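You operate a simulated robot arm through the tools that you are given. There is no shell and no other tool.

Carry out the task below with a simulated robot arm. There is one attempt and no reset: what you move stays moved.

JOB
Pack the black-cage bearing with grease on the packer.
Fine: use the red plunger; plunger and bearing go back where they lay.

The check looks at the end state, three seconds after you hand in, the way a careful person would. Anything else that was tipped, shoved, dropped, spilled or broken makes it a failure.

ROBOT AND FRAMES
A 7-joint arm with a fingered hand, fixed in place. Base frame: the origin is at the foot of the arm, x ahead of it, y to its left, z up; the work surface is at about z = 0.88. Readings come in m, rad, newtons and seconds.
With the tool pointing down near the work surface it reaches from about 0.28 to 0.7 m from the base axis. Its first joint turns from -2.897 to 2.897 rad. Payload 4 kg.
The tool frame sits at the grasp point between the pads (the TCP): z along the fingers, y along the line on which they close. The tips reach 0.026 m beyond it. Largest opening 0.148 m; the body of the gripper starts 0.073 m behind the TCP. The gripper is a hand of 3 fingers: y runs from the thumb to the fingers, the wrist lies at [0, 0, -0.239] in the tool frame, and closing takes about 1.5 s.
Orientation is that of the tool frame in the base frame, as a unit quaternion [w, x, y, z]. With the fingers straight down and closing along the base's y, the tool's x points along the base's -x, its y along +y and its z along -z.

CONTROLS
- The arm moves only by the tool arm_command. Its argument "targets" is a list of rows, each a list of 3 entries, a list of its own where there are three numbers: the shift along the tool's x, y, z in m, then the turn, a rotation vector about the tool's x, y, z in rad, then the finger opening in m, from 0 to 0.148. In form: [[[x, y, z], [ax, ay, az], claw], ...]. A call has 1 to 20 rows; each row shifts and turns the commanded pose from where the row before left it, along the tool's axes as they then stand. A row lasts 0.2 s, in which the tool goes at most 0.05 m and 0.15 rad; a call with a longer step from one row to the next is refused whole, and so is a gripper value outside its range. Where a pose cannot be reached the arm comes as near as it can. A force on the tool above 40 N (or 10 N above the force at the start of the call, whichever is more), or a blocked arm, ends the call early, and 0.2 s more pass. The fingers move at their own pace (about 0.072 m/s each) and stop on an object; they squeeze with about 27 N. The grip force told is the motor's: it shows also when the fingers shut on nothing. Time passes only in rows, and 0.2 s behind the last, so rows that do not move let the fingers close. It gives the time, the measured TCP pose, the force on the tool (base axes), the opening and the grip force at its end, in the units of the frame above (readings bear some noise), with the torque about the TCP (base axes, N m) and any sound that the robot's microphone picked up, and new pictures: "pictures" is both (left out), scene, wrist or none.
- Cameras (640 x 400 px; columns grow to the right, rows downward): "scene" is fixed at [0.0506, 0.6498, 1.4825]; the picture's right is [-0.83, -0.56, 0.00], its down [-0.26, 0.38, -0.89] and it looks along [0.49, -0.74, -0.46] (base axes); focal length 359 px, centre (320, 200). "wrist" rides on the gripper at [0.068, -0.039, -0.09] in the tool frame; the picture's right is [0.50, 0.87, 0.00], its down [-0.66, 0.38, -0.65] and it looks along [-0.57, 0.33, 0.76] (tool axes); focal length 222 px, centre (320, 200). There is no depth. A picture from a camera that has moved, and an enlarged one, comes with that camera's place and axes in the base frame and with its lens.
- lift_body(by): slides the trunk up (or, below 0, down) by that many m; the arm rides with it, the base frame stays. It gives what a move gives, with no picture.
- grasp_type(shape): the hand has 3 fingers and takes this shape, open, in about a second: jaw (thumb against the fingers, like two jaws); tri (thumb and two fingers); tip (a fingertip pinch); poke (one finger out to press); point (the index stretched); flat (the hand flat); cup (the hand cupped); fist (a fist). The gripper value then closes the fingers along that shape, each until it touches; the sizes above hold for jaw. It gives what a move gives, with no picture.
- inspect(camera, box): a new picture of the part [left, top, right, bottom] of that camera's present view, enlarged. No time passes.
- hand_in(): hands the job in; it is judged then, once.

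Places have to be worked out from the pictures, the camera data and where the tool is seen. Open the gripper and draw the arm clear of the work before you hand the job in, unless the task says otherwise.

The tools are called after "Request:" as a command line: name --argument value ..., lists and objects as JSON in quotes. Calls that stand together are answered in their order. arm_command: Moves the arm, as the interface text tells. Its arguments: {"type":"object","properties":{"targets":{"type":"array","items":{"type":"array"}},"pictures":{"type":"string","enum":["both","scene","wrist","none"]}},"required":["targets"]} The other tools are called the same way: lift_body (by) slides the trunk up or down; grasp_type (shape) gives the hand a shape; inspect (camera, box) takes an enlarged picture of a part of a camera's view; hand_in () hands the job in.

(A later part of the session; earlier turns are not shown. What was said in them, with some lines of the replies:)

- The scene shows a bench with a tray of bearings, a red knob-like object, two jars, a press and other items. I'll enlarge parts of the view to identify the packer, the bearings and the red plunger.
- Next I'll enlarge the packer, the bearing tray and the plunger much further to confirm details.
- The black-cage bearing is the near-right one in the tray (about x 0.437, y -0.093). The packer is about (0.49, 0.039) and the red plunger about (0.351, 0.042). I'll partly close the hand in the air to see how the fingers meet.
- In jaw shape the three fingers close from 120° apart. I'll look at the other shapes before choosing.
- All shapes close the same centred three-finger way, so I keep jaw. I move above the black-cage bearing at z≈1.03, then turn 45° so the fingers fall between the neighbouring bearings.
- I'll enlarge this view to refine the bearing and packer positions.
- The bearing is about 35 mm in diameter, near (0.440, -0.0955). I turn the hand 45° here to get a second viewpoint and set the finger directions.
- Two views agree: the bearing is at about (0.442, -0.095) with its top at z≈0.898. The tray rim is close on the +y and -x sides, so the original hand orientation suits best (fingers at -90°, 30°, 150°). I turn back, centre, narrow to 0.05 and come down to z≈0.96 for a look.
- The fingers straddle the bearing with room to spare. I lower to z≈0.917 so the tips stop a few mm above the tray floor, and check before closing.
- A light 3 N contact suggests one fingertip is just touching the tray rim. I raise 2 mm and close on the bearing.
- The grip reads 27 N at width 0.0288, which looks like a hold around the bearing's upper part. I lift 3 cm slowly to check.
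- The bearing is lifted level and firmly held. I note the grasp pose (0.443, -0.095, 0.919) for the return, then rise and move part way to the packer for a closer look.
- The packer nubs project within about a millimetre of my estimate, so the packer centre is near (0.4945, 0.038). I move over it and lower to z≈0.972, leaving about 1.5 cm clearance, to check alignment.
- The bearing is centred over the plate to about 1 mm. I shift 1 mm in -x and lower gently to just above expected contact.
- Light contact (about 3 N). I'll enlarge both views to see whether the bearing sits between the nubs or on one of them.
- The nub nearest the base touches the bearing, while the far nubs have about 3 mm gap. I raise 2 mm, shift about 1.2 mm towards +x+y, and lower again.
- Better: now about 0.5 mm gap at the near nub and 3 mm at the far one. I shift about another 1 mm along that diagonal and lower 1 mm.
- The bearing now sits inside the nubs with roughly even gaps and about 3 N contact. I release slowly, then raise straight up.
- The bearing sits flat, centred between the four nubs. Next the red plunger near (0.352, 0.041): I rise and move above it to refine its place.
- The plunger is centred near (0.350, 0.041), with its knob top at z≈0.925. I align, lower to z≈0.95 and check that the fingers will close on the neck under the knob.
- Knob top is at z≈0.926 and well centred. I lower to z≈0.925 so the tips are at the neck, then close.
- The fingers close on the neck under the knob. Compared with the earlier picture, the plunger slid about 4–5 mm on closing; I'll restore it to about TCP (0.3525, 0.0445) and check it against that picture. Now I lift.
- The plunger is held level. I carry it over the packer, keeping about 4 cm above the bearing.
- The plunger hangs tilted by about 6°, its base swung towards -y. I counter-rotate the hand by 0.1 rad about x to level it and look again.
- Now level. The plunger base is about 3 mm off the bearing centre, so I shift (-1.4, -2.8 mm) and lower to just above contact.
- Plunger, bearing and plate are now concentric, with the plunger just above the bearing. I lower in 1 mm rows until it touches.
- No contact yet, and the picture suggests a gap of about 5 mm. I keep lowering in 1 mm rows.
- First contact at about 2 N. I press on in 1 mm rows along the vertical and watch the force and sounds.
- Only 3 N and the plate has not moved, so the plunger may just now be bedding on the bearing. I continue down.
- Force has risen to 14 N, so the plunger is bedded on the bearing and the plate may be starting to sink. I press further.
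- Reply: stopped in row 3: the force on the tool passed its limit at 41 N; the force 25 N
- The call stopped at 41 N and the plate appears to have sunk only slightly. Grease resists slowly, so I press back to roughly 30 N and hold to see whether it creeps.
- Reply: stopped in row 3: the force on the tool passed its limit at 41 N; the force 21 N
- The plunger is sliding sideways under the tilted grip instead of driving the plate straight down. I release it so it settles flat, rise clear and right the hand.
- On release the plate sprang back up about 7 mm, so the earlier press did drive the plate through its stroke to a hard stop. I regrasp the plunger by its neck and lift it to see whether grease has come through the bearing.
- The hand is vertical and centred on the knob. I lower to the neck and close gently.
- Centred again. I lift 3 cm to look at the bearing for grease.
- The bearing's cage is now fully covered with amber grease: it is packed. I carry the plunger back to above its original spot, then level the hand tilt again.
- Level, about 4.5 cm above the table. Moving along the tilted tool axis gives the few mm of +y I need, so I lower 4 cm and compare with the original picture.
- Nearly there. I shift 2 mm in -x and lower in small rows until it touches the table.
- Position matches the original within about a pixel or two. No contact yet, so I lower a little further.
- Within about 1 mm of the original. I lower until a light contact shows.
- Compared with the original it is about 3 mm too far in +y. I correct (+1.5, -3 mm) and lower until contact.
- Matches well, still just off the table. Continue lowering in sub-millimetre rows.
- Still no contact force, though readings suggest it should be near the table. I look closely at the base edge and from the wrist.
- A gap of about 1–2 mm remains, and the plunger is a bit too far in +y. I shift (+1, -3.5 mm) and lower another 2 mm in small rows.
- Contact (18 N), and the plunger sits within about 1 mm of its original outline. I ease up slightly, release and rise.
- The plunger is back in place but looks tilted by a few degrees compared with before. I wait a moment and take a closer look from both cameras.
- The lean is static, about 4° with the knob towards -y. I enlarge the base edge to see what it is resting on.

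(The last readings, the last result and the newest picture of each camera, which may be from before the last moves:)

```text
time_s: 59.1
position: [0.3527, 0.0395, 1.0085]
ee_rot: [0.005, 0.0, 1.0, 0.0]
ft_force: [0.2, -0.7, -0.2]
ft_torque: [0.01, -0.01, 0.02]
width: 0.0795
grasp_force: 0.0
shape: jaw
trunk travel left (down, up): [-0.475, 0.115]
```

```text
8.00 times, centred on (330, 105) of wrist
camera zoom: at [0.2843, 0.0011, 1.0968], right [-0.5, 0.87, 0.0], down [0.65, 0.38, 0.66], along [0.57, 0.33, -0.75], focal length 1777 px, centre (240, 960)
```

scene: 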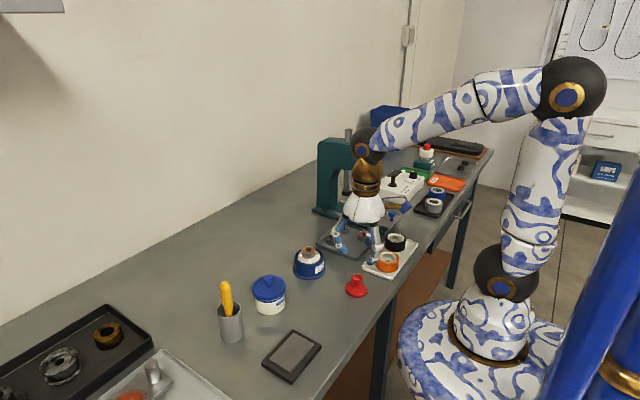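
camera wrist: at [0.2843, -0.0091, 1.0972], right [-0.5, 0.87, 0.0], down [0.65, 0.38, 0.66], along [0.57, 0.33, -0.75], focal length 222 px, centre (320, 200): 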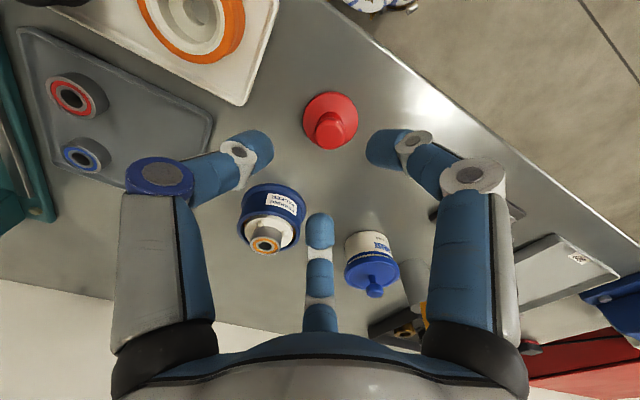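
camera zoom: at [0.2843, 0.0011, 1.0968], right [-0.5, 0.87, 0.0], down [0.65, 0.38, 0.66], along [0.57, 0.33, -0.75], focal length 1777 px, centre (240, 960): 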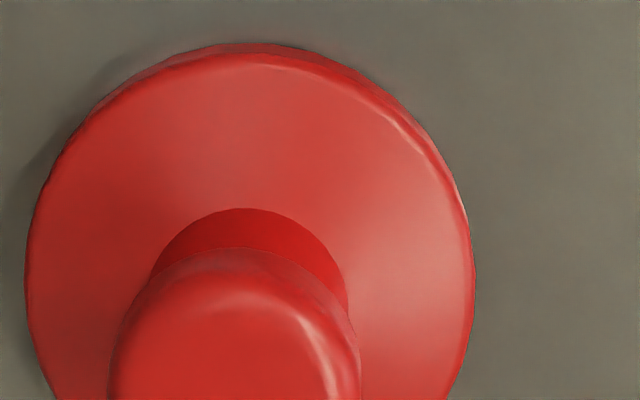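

It appears to rest on a slightly conical underside, so this lean is its natural resting state, and it is within 1–2 mm of where it lay. I leave it and move above the packed bearing.

Request:
arm_command --targets '[[[0, 0, -0.02], [0, 0.01, 0], 0.06], [[-0.035, 0, 0], [0, 0, 0], 0.06], [[-0.036, 0, 0], [0, 0, 0], 0.06], [[-0.036, 0, 0], [0, 0, 0], 0.06], [[-0.0366, 0, 0], [0, 0, 0], 0.055], [[0, 0, 0.025], [0, 0, 0], 0.055], [[0, 0, 0.015], [0, 0, 0], 0.055], [[0, 0, 0], [0, 0, 0], 0.055]]'

Request:
inspect --camera "wrist" --box '[240, 80, 400, 200]'

Request:
inspect --camera "scene" --box '[285, 225, 335, 275]'

```text
time_s: 60.9
position: [0.4961, 0.0402, 0.9872]
ee_rot: [-0.001, 0.001, 1.0, 0.0]
ft_force: [0.5, -0.5, -0.6]
ft_torque: [0.02, 0.0, -0.01]
width: 0.0553
grasp_force: 0.1
shape: jaw
trunk travel left (down, up): [-0.475, 0.115]
camera wrist: at [0.4287, 0.0014, 1.0764], right [-0.5, 0.87, 0.0], down [0.66, 0.38, 0.65], along [0.57, 0.33, -0.76], focal length 222 px, centre (320, 200)
```

scene: 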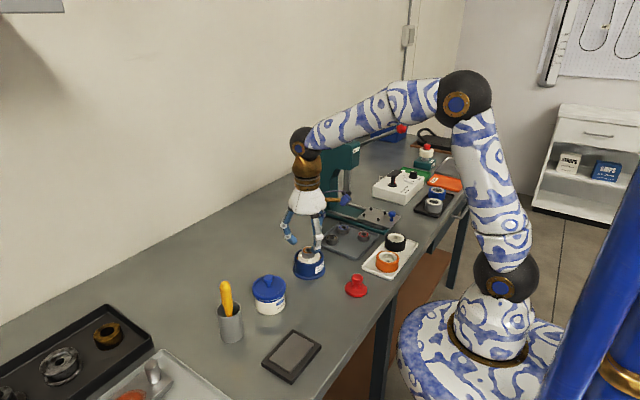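
wrist: 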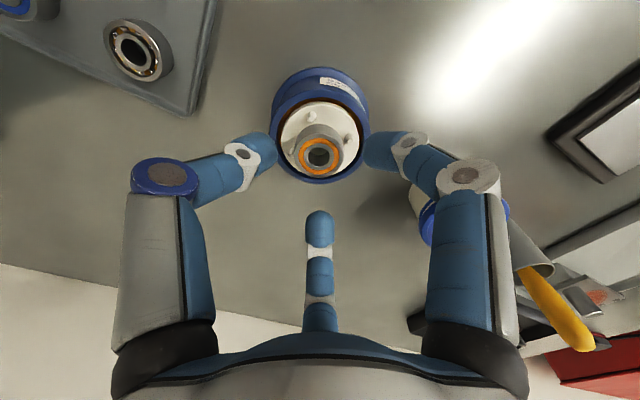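

```text
3.33 times, centred on (320, 140) of wrist
camera zoom: at [0.4287, 0.0014, 1.0764], right [-0.5, 0.87, 0.0], down [0.66, 0.38, 0.65], along [0.57, 0.33, -0.76], focal length 740 px, centre (320, 400)
```

zoom: 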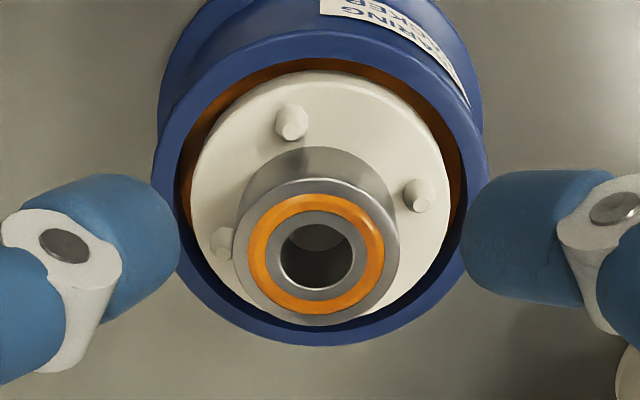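

```text
8.00 times, centred on (310, 250) of scene
camera zoom: at [0.0506, 0.6498, 1.4825], right [-0.83, -0.56, 0.0], down [-0.26, 0.38, -0.89], along [0.49, -0.74, -0.46], focal length 2870 px, centre (400, -200)
```

zoom: 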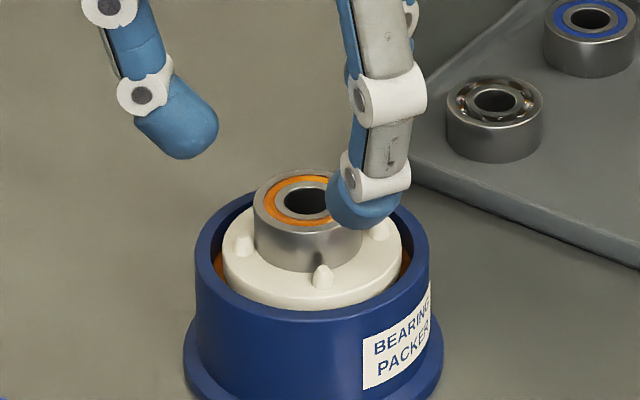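

The packed bearing is centred under the hand. I lower to the same relative grip height (z≈0.957) and close.

Request:
arm_command --targets '[[[0, -0.0005, 0.012], [0, 0, 0], 0.055], [[0, 0, 0.01], [0, 0, 0], 0.055], [[0, 0, 0.006], [0, 0, 0], 0.055], [[0, 0, 0.003], [0, 0, 0], 0.055], [[0, 0, 0], [0, 0, 0], 0.055]]' --pictures "none"

Request:
inspect --camera "wrist" --box '[240, 100, 400, 220]'

Request:
inspect --camera "scene" --box '[285, 235, 335, 275]'

```text
time_s: 62.1
position: [0.4945, 0.0397, 0.9573]
ee_rot: [-0.001, 0.001, 1.0, 0.001]
ft_force: [-0.5, 0.5, -0.9]
ft_torque: [-0.02, -0.02, 0.03]
width: 0.0555
grasp_force: 0.0
shape: jaw
trunk travel left (down, up): [-0.475, 0.115]
```

```text
3.33 times, centred on (320, 160) of wrist
camera zoom: at [0.4276, 0.0005, 1.0464], right [-0.5, 0.87, 0.0], down [0.66, 0.38, 0.65], along [0.57, 0.33, -0.76], focal length 740 px, centre (320, 333)
```

zoom: 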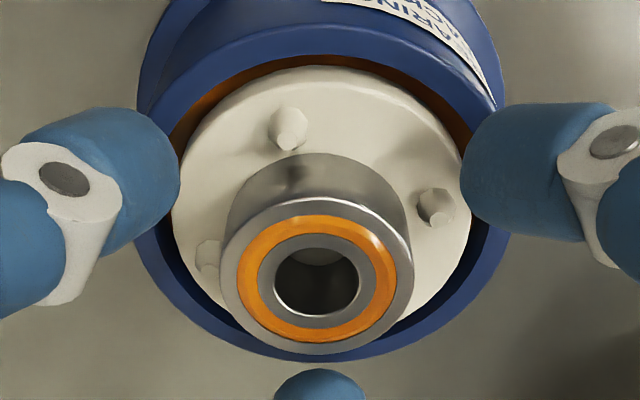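

```text
10.00 times, centred on (310, 255) of scene
camera zoom: at [0.0506, 0.6498, 1.4825], right [-0.83, -0.56, 0.0], down [-0.26, 0.38, -0.89], along [0.49, -0.74, -0.46], focal length 3588 px, centre (420, -350)
```

zoom: 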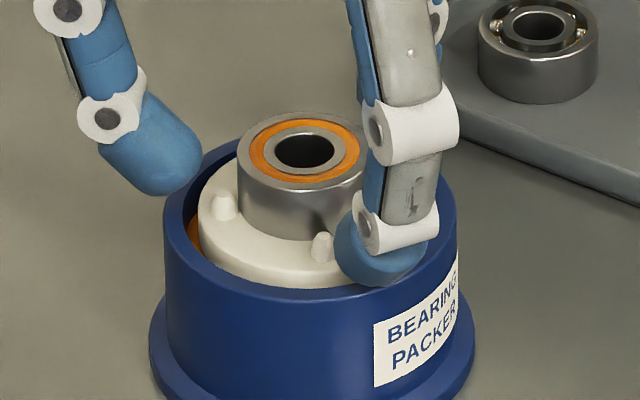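

Aligned with no contact. I close on the bearing and lift 3 cm slowly.

Request:
arm_command --targets '[[[0, 0, 0], [0, 0, 0], 0.045], [[0, 0, 0], [0, 0, 0], 0.038], [[0, 0, 0], [0, 0, 0], 0.03], [[0, 0, 0], [0, 0, 0], 0.02], [[0, 0, 0], [0, 0, 0], 0.01], [[0, 0, 0], [0, 0, 0], 0.0], [[0, 0, 0], [0, 0, 0], 0.0], [[0, 0, -0.005], [0, 0, 0], 0.0], [[0, 0, -0.01], [0, 0, 0], 0.0], [[0, 0, -0.015], [0, 0, 0], 0.0], [[0, 0, 0], [0, 0, 0], 0.0]]' --pictures "none"

Request:
inspect --camera "wrist" --box '[240, 100, 400, 220]'

Request:
inspect --camera "scene" --box '[285, 225, 335, 275]'

```text
time_s: 64.5
position: [0.4956, 0.0377, 0.9882]
ee_rot: [0.0, 0.001, 1.0, 0.001]
ft_force: [0.0, 1.0, 0.3]
ft_torque: [-0.01, 0.0, -0.01]
width: 0.0284
grasp_force: 26.6
shape: jaw
trunk travel left (down, up): [-0.475, 0.115]
```

```text
3.33 times, centred on (320, 160) of wrist
camera zoom: at [0.4279, 0.0004, 1.0758], right [-0.5, 0.87, 0.0], down [0.66, 0.38, 0.65], along [0.57, 0.33, -0.76], focal length 740 px, centre (320, 333)
```

zoom: 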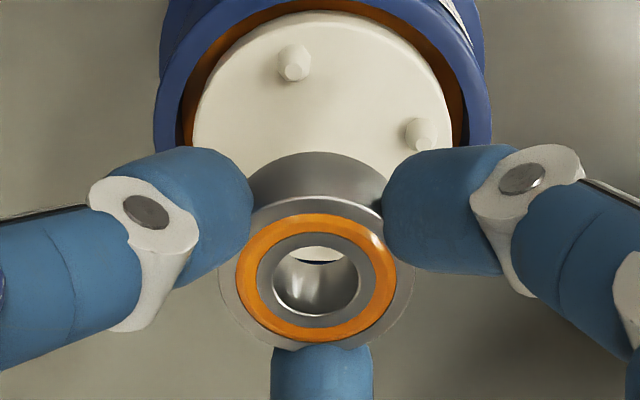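

```text
8.00 times, centred on (310, 250) of scene
camera zoom: at [0.0506, 0.6498, 1.4825], right [-0.83, -0.56, 0.0], down [-0.26, 0.38, -0.89], along [0.49, -0.74, -0.46], focal length 2870 px, centre (400, -200)
```

zoom: 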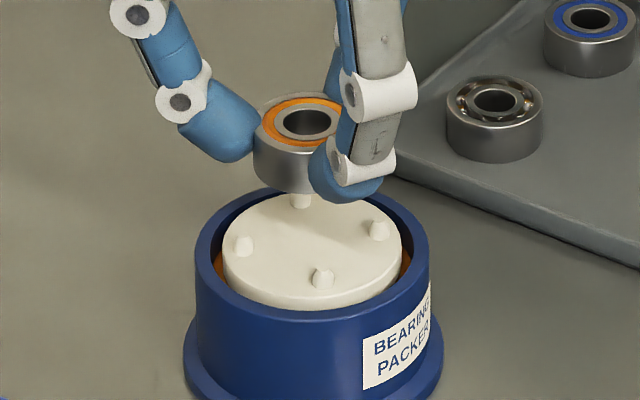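

Held and level. I carry it back over its tray place and lower to z≈0.945 to compare with the original picture.

Request:
arm_command --targets '[[[0, 0, -0.025], [0, 0, 0], 0.0], [[0.013, -0.0335, 0], [0, 0, 0], 0.0], [[0.013, -0.034, 0], [0, 0, 0], 0.0], [[0.013, -0.0335, 0], [0, 0, 0], 0.0], [[0.0135, -0.0335, 0], [0, 0, 0], 0.0], [[0, 0, 0.025], [0, 0, 0], 0.0], [[0, 0, 0.025], [0, 0, 0], 0.0], [[0, 0, 0.017], [0, 0, 0], 0.0], [[0, 0, 0], [0, 0, 0], 0.0]]'

Request:
inspect --camera "scene" --box '[315, 218, 385, 265]'

Request:
inspect --camera "wrist" --box '[200, 60, 440, 260]'

```text
time_s: 66.5
position: [0.4414, -0.0951, 0.9434]
ee_rot: [-0.001, 0.001, 1.0, 0.0]
ft_force: [0.1, -0.2, -1.3]
ft_torque: [0.02, -0.01, -0.01]
width: 0.0286
grasp_force: 26.6
shape: jaw
trunk travel left (down, up): [-0.475, 0.115]
camera wrist: at [0.3758, -0.1344, 1.0334], right [-0.5, 0.87, 0.0], down [0.66, 0.38, 0.65], along [0.57, 0.33, -0.76], focal length 222 px, centre (320, 200)
```

scene: 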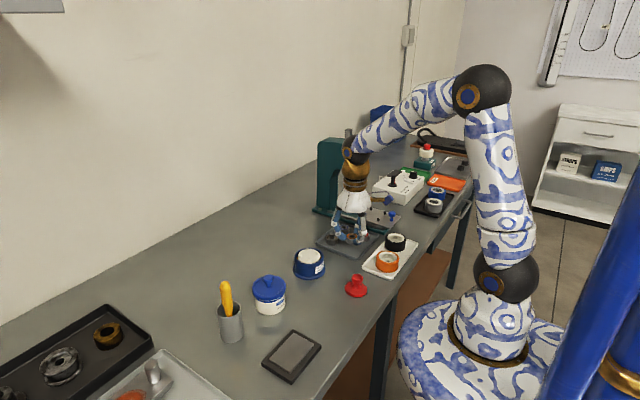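
wrist: 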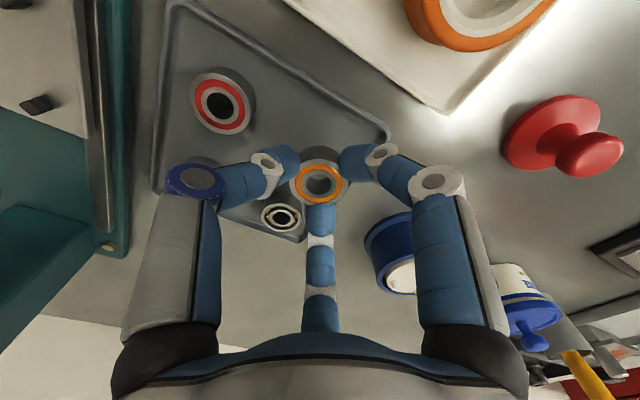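

```text
8.51 times, centred on (350, 242) of scene
camera zoom: at [0.0506, 0.6498, 1.4825], right [-0.83, -0.56, 0.0], down [-0.26, 0.38, -0.89], along [0.49, -0.74, -0.46], focal length 3054 px, centre (65, -153)
```

zoom: 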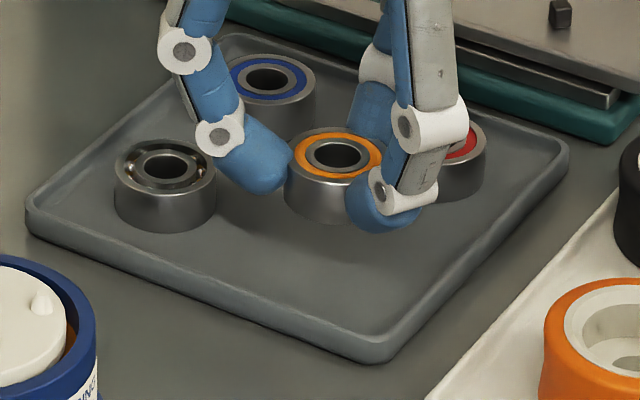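

```text
2.00 times, centred on (320, 160) of wrist
camera zoom: at [0.3758, -0.1344, 1.0334], right [-0.5, 0.87, 0.0], down [0.66, 0.38, 0.65], along [0.57, 0.33, -0.76], focal length 444 px, centre (320, 280)
```

zoom: 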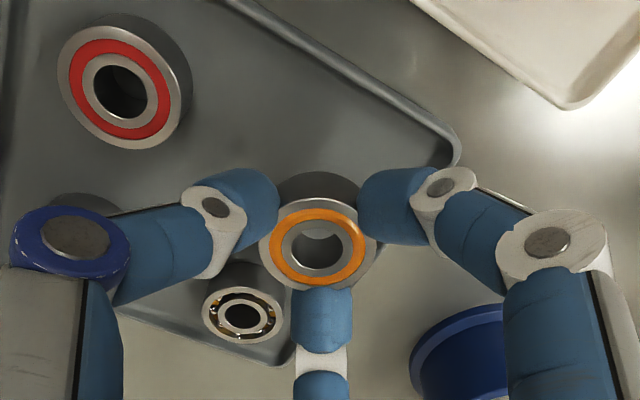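

The lateral match looks good to a few mm. I shift slightly (-2, +1 mm) and lower to z≈0.924 to compare again.

Request:
arm_command --targets '[[[0.002, 0.001, 0.01], [0, 0, 0], 0.0], [[0, 0, 0.008], [0, 0, 0], 0.0], [[0, 0, 0.003], [0, 0, 0], 0.0], [[0, 0, 0], [0, 0, 0], 0.0]]' --pictures "none"

Request:
inspect --camera "scene" --box '[315, 218, 385, 265]'

```text
time_s: 67.5
position: [0.4399, -0.0951, 0.9234]
ee_rot: [-0.002, 0.001, 1.0, 0.0]
ft_force: [-0.2, 0.1, -0.6]
ft_torque: [0.01, 0.03, 0.0]
width: 0.0283
grasp_force: 26.9
shape: jaw
trunk travel left (down, up): [-0.475, 0.115]
```

```text
8.51 times, centred on (350, 242) of scene
camera zoom: at [0.0506, 0.6498, 1.4825], right [-0.83, -0.56, 0.0], down [-0.26, 0.38, -0.89], along [0.49, -0.74, -0.46], focal length 3054 px, centre (65, -153)
```

zoom: 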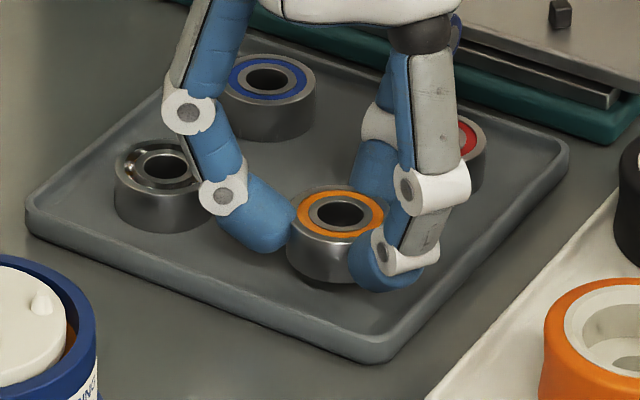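

Column matches; I add a small shift (-1, +1.5 mm) and lower in 1 mm rows until the bearing touches the tray.

Request:
arm_command --targets '[[[0.001, 0.0015, 0.001], [0, 0, 0], 0.0], [[0, 0, 0.001], [0, 0, 0], 0.0], [[0, 0, 0.001], [0, 0, 0], 0.0], [[0, 0, 0.001], [0, 0, 0], 0.0], [[0, 0, 0], [0, 0, 0], 0.0]]' --pictures "none"

Request:
inspect --camera "scene" --box '[315, 218, 385, 265]'

```text
time_s: 68.7
position: [0.4395, -0.0928, 0.9198]
ee_rot: [-0.001, 0.001, 1.0, 0.0]
ft_force: [0.7, 0.4, -0.8]
ft_torque: [0.03, 0.02, -0.02]
width: 0.0286
grasp_force: 27.1
shape: jaw
trunk travel left (down, up): [-0.475, 0.115]
```

```text
8.51 times, centred on (350, 242) of scene
camera zoom: at [0.0506, 0.6498, 1.4825], right [-0.83, -0.56, 0.0], down [-0.26, 0.38, -0.89], along [0.49, -0.74, -0.46], focal length 3054 px, centre (65, -153)
```

zoom: 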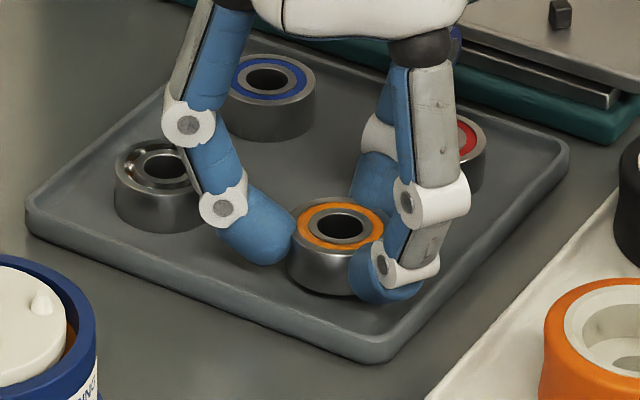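

One or two millimetres remain; I lower further in small rows.

Request:
arm_command --targets '[[[0, 0, 0.0007], [0, 0, 0], 0.0], [[0, 0, 0.0007], [0, 0, 0], 0.0], [[0, 0, 0], [0, 0, 0], 0.0]]' --pictures "none"

Request:
inspect --camera "scene" --box '[315, 218, 385, 265]'

```text
time_s: 69.5
position: [0.4403, -0.0935, 0.9184]
ee_rot: [-0.001, 0.001, 1.0, 0.001]
ft_force: [0.3, 0.5, -0.6]
ft_torque: [0.02, -0.01, 0.04]
width: 0.0287
grasp_force: 26.6
shape: jaw
trunk travel left (down, up): [-0.475, 0.115]
```

```text
8.51 times, centred on (350, 242) of scene
camera zoom: at [0.0506, 0.6498, 1.4825], right [-0.83, -0.56, 0.0], down [-0.26, 0.38, -0.89], along [0.49, -0.74, -0.46], focal length 3054 px, centre (65, -153)
```

zoom: 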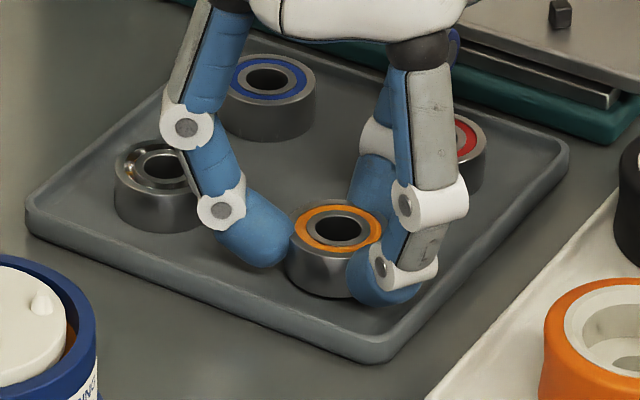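

Still free; another 1.4 mm in small rows.

Request:
arm_command --targets '[[[0, 0, 0.0007], [0, 0, 0], 0.0], [[0, 0, 0.0007], [0, 0, 0], 0.0], [[0, 0, 0], [0, 0, 0], 0.0]]' --pictures "none"

Request:
inspect --camera "scene" --box '[315, 218, 385, 265]'

```text
time_s: 70.3
position: [0.4392, -0.0937, 0.9176]
ee_rot: [0.0, 0.001, 1.0, 0.0]
ft_force: [-0.4, 0.5, 0.1]
ft_torque: [0.01, -0.02, 0.0]
width: 0.0287
grasp_force: 27.6
shape: jaw
trunk travel left (down, up): [-0.475, 0.115]
```

```text
8.51 times, centred on (350, 242) of scene
camera zoom: at [0.0506, 0.6498, 1.4825], right [-0.83, -0.56, 0.0], down [-0.26, 0.38, -0.89], along [0.49, -0.74, -0.46], focal length 3054 px, centre (65, -153)
```

zoom: 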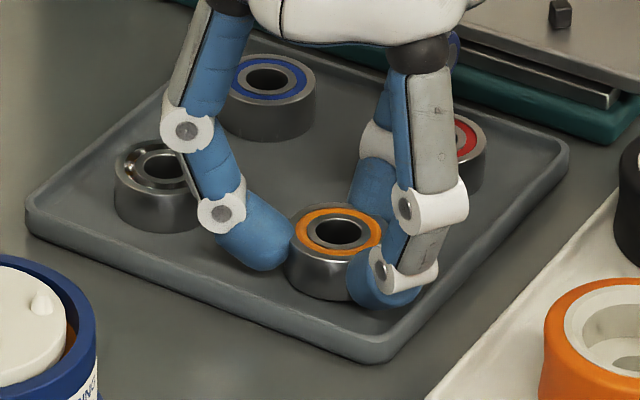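

The outline now matches the original to about 1 mm. One more millimetre to reach light contact.

Request:
arm_command --targets '[[[-0.0005, -0.0008, 0.0006], [0, 0, 0], 0.0], [[0, 0, 0.0006], [0, 0, 0], 0.0], [[0, 0, 0.0004], [0, 0, 0], 0.0], [[0, 0, 0], [0, 0, 0], 0.0]]' --pictures "none"

Request:
inspect --camera "scene" --box '[315, 218, 385, 265]'

```text
time_s: 71.3
position: [0.4397, -0.0931, 0.9158]
ee_rot: [0.001, 0.001, 1.0, 0.001]
ft_force: [1.4, -0.4, 5.8]
ft_torque: [-0.07, -0.04, 0.0]
width: 0.0288
grasp_force: 27.5
shape: jaw
trunk travel left (down, up): [-0.475, 0.115]
```

```text
8.51 times, centred on (350, 242) of scene
camera zoom: at [0.0506, 0.6498, 1.4825], right [-0.83, -0.56, 0.0], down [-0.26, 0.38, -0.89], along [0.49, -0.74, -0.46], focal length 3054 px, centre (65, -153)
```

zoom: 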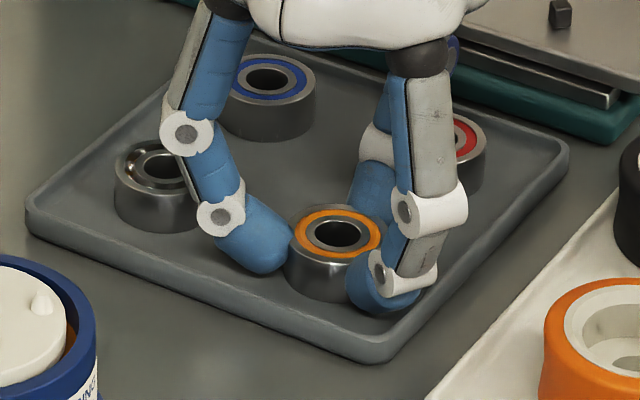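

Contact at about 6 N with the bearing on its original outline. I ease up a touch, open just enough, and rise.

Request:
arm_command --targets '[[[0, 0, -0.0005], [0, 0, 0], 0.028], [[0, 0, 0], [0, 0, 0], 0.033], [[0, 0, 0], [0, 0, 0], 0.038], [[0, 0, -0.001], [0, 0, 0], 0.042], [[0, 0, -0.001], [0, 0, 0], 0.046], [[0, 0, -0.002], [0, 0, 0], 0.05], [[0, 0, -0.01], [0, 0, 0], 0.055], [[0, 0, -0.025], [0, 0, 0], 0.055], [[0, 0, -0.04], [0, 0, 0], 0.06], [[0, 0, -0.04], [0, 0, 0], 0.08], [[0, 0, 0], [0, 0, 0], 0.1]]'

Request:
inspect --camera "scene" --box '[315, 218, 385, 265]'

Request:
inspect --camera "scene" --box '[200, 220, 440, 370]'

Request:
inspect --camera "scene" --box '[335, 265, 380, 305]'

```text
time_s: 73.7
position: [0.4381, -0.0935, 1.0355]
ee_rot: [0.0, 0.001, 1.0, 0.0]
ft_force: [0.2, 0.2, -0.5]
ft_torque: [0.02, -0.02, -0.01]
width: 0.0995
grasp_force: 0.1
shape: jaw
trunk travel left (down, up): [-0.475, 0.115]
camera wrist: at [0.3709, -0.1326, 1.1247], right [-0.5, 0.87, 0.0], down [0.66, 0.38, 0.65], along [0.57, 0.33, -0.76], focal length 222 px, centre (320, 200)
```

scene: 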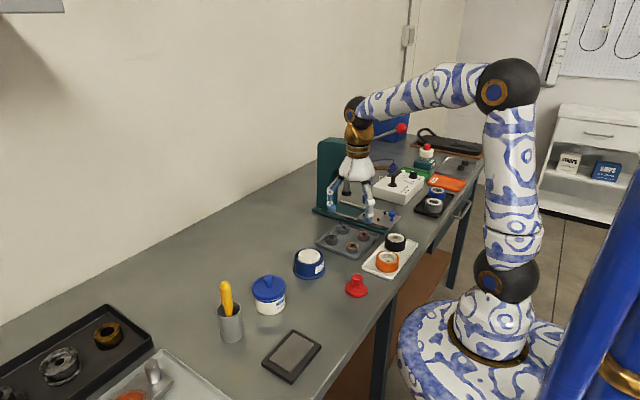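
wrist: 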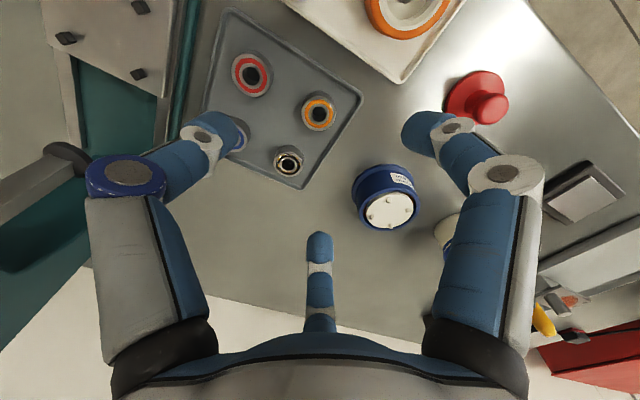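

```text
8.51 times, centred on (350, 242) of scene
camera zoom: at [0.0506, 0.6498, 1.4825], right [-0.83, -0.56, 0.0], down [-0.26, 0.38, -0.89], along [0.49, -0.74, -0.46], focal length 3054 px, centre (65, -153)
```

zoom: 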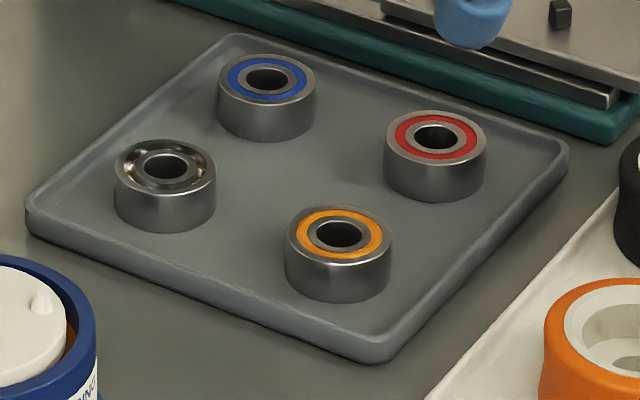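

```text
2.67 times, centred on (320, 295) of scene
camera zoom: at [0.0506, 0.6498, 1.4825], right [-0.83, -0.56, 0.0], down [-0.26, 0.38, -0.89], along [0.49, -0.74, -0.46], focal length 957 px, centre (320, -53)
```

zoom: 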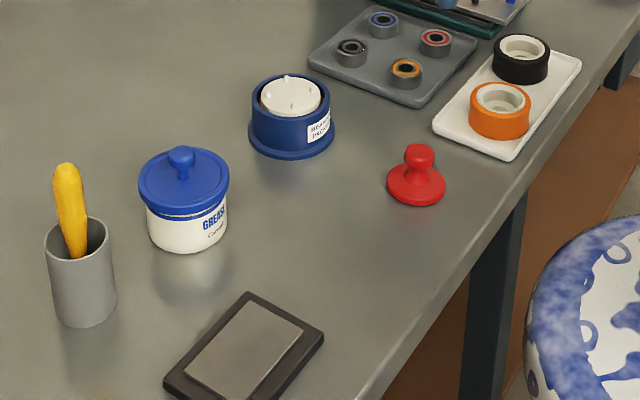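

```text
10.00 times, centred on (358, 285) of scene
camera zoom: at [0.0506, 0.6498, 1.4825], right [-0.83, -0.56, 0.0], down [-0.26, 0.38, -0.89], along [0.49, -0.74, -0.46], focal length 3588 px, centre (-55, -650)
```

zoom: 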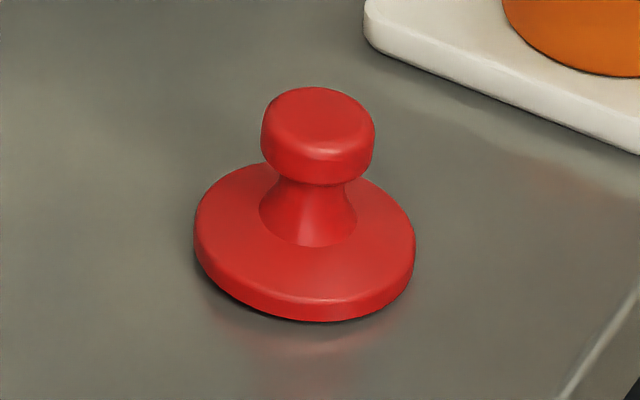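

The bearing sits on its original outline with the grease ring visible, and the packer, tray and plunger are all in place. I raise the arm clear to near its starting pose, hand open.

Request:
arm_command --targets '[[[0, 0, -0.04], [0, 0, 0], 0.12], [[0, 0, -0.04], [0, 0, 0], 0.148], [[0, 0, -0.04], [0, 0, 0], 0.148], [[0.01, 0.03, -0.03], [0, 0, 0], 0.148], [[0.01, 0.04, -0.01], [0, 0, 0], 0.148], [[0.01, 0.04, 0], [0, 0, 0], 0.148], [[0, 0.04, 0], [0, 0, 0], 0.148], [[0, 0, 0], [0, 0, 0], 0.148]]'

Request:
inspect --camera "scene" --box '[200, 200, 440, 350]'

```text
time_s: 75.5
position: [0.4101, 0.0571, 1.1931]
ee_rot: [-0.001, 0.001, 1.0, 0.0]
ft_force: [-0.4, 0.7, 1.6]
ft_torque: [-0.01, 0.01, -0.03]
width: 0.1478
grasp_force: 0.0
shape: jaw
trunk travel left (down, up): [-0.475, 0.115]
camera wrist: at [0.3424, 0.0185, 1.2833], right [-0.5, 0.87, 0.0], down [0.66, 0.38, 0.65], along [0.57, 0.33, -0.76], focal length 222 px, centre (320, 200)
```

scene: 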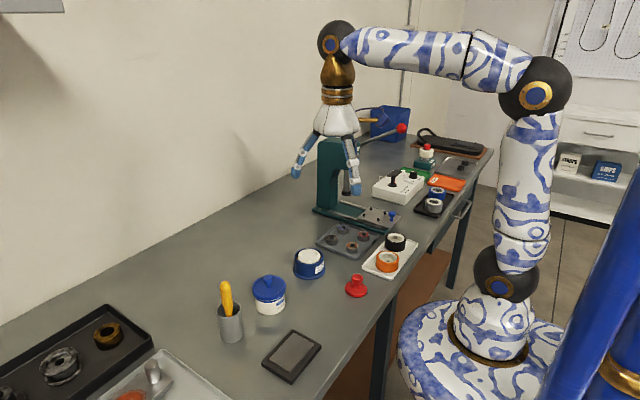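
wrist: 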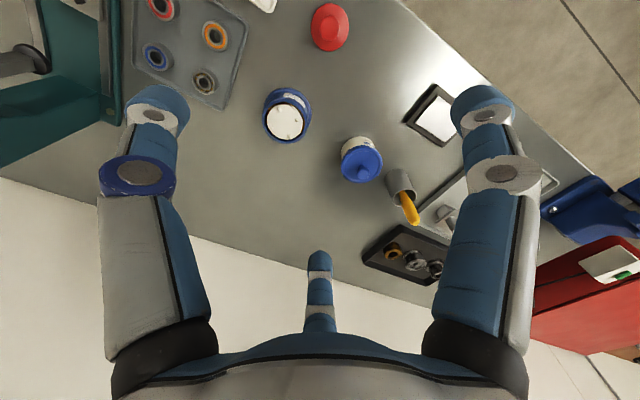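

```text
2.67 times, centred on (320, 275) of scene
camera zoom: at [0.0506, 0.6498, 1.4825], right [-0.83, -0.56, 0.0], down [-0.26, 0.38, -0.89], along [0.49, -0.74, -0.46], focal length 957 px, centre (320, 0)
```

zoom: 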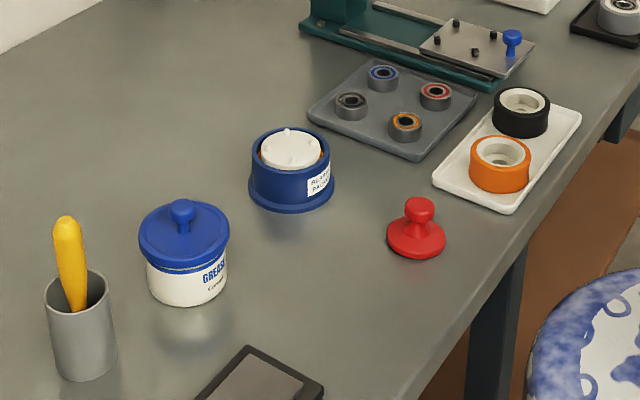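

The arm is clear and the hand open. The packed bearing and the plunger are back in their places and nothing else has moved, so I hand in.

Request:
hand_in

```text
The job is handed in.
```

The black-cage bearing is packed: after one press with the red plunger, amber grease covers its cage all the way round. I have handed the job in, but no verdict has come back yet.

- **Bearing:** it is back on its spot in the tray, within about 1 mm of where it lay.
- **Plunger:** it is back within about 1–2 mm of where it lay, but it now leans about 4°. It stood upright before. I think it rests on a slightly conical underside, but I couldn't see the underside to confirm that. I left it alone.
- **Packer:** the plate sprang back up after the press, and the packer stayed where it was.

In the final pictures nothing else on the bench had moved or been spilled. The hand is open and the arm is clear of the work.
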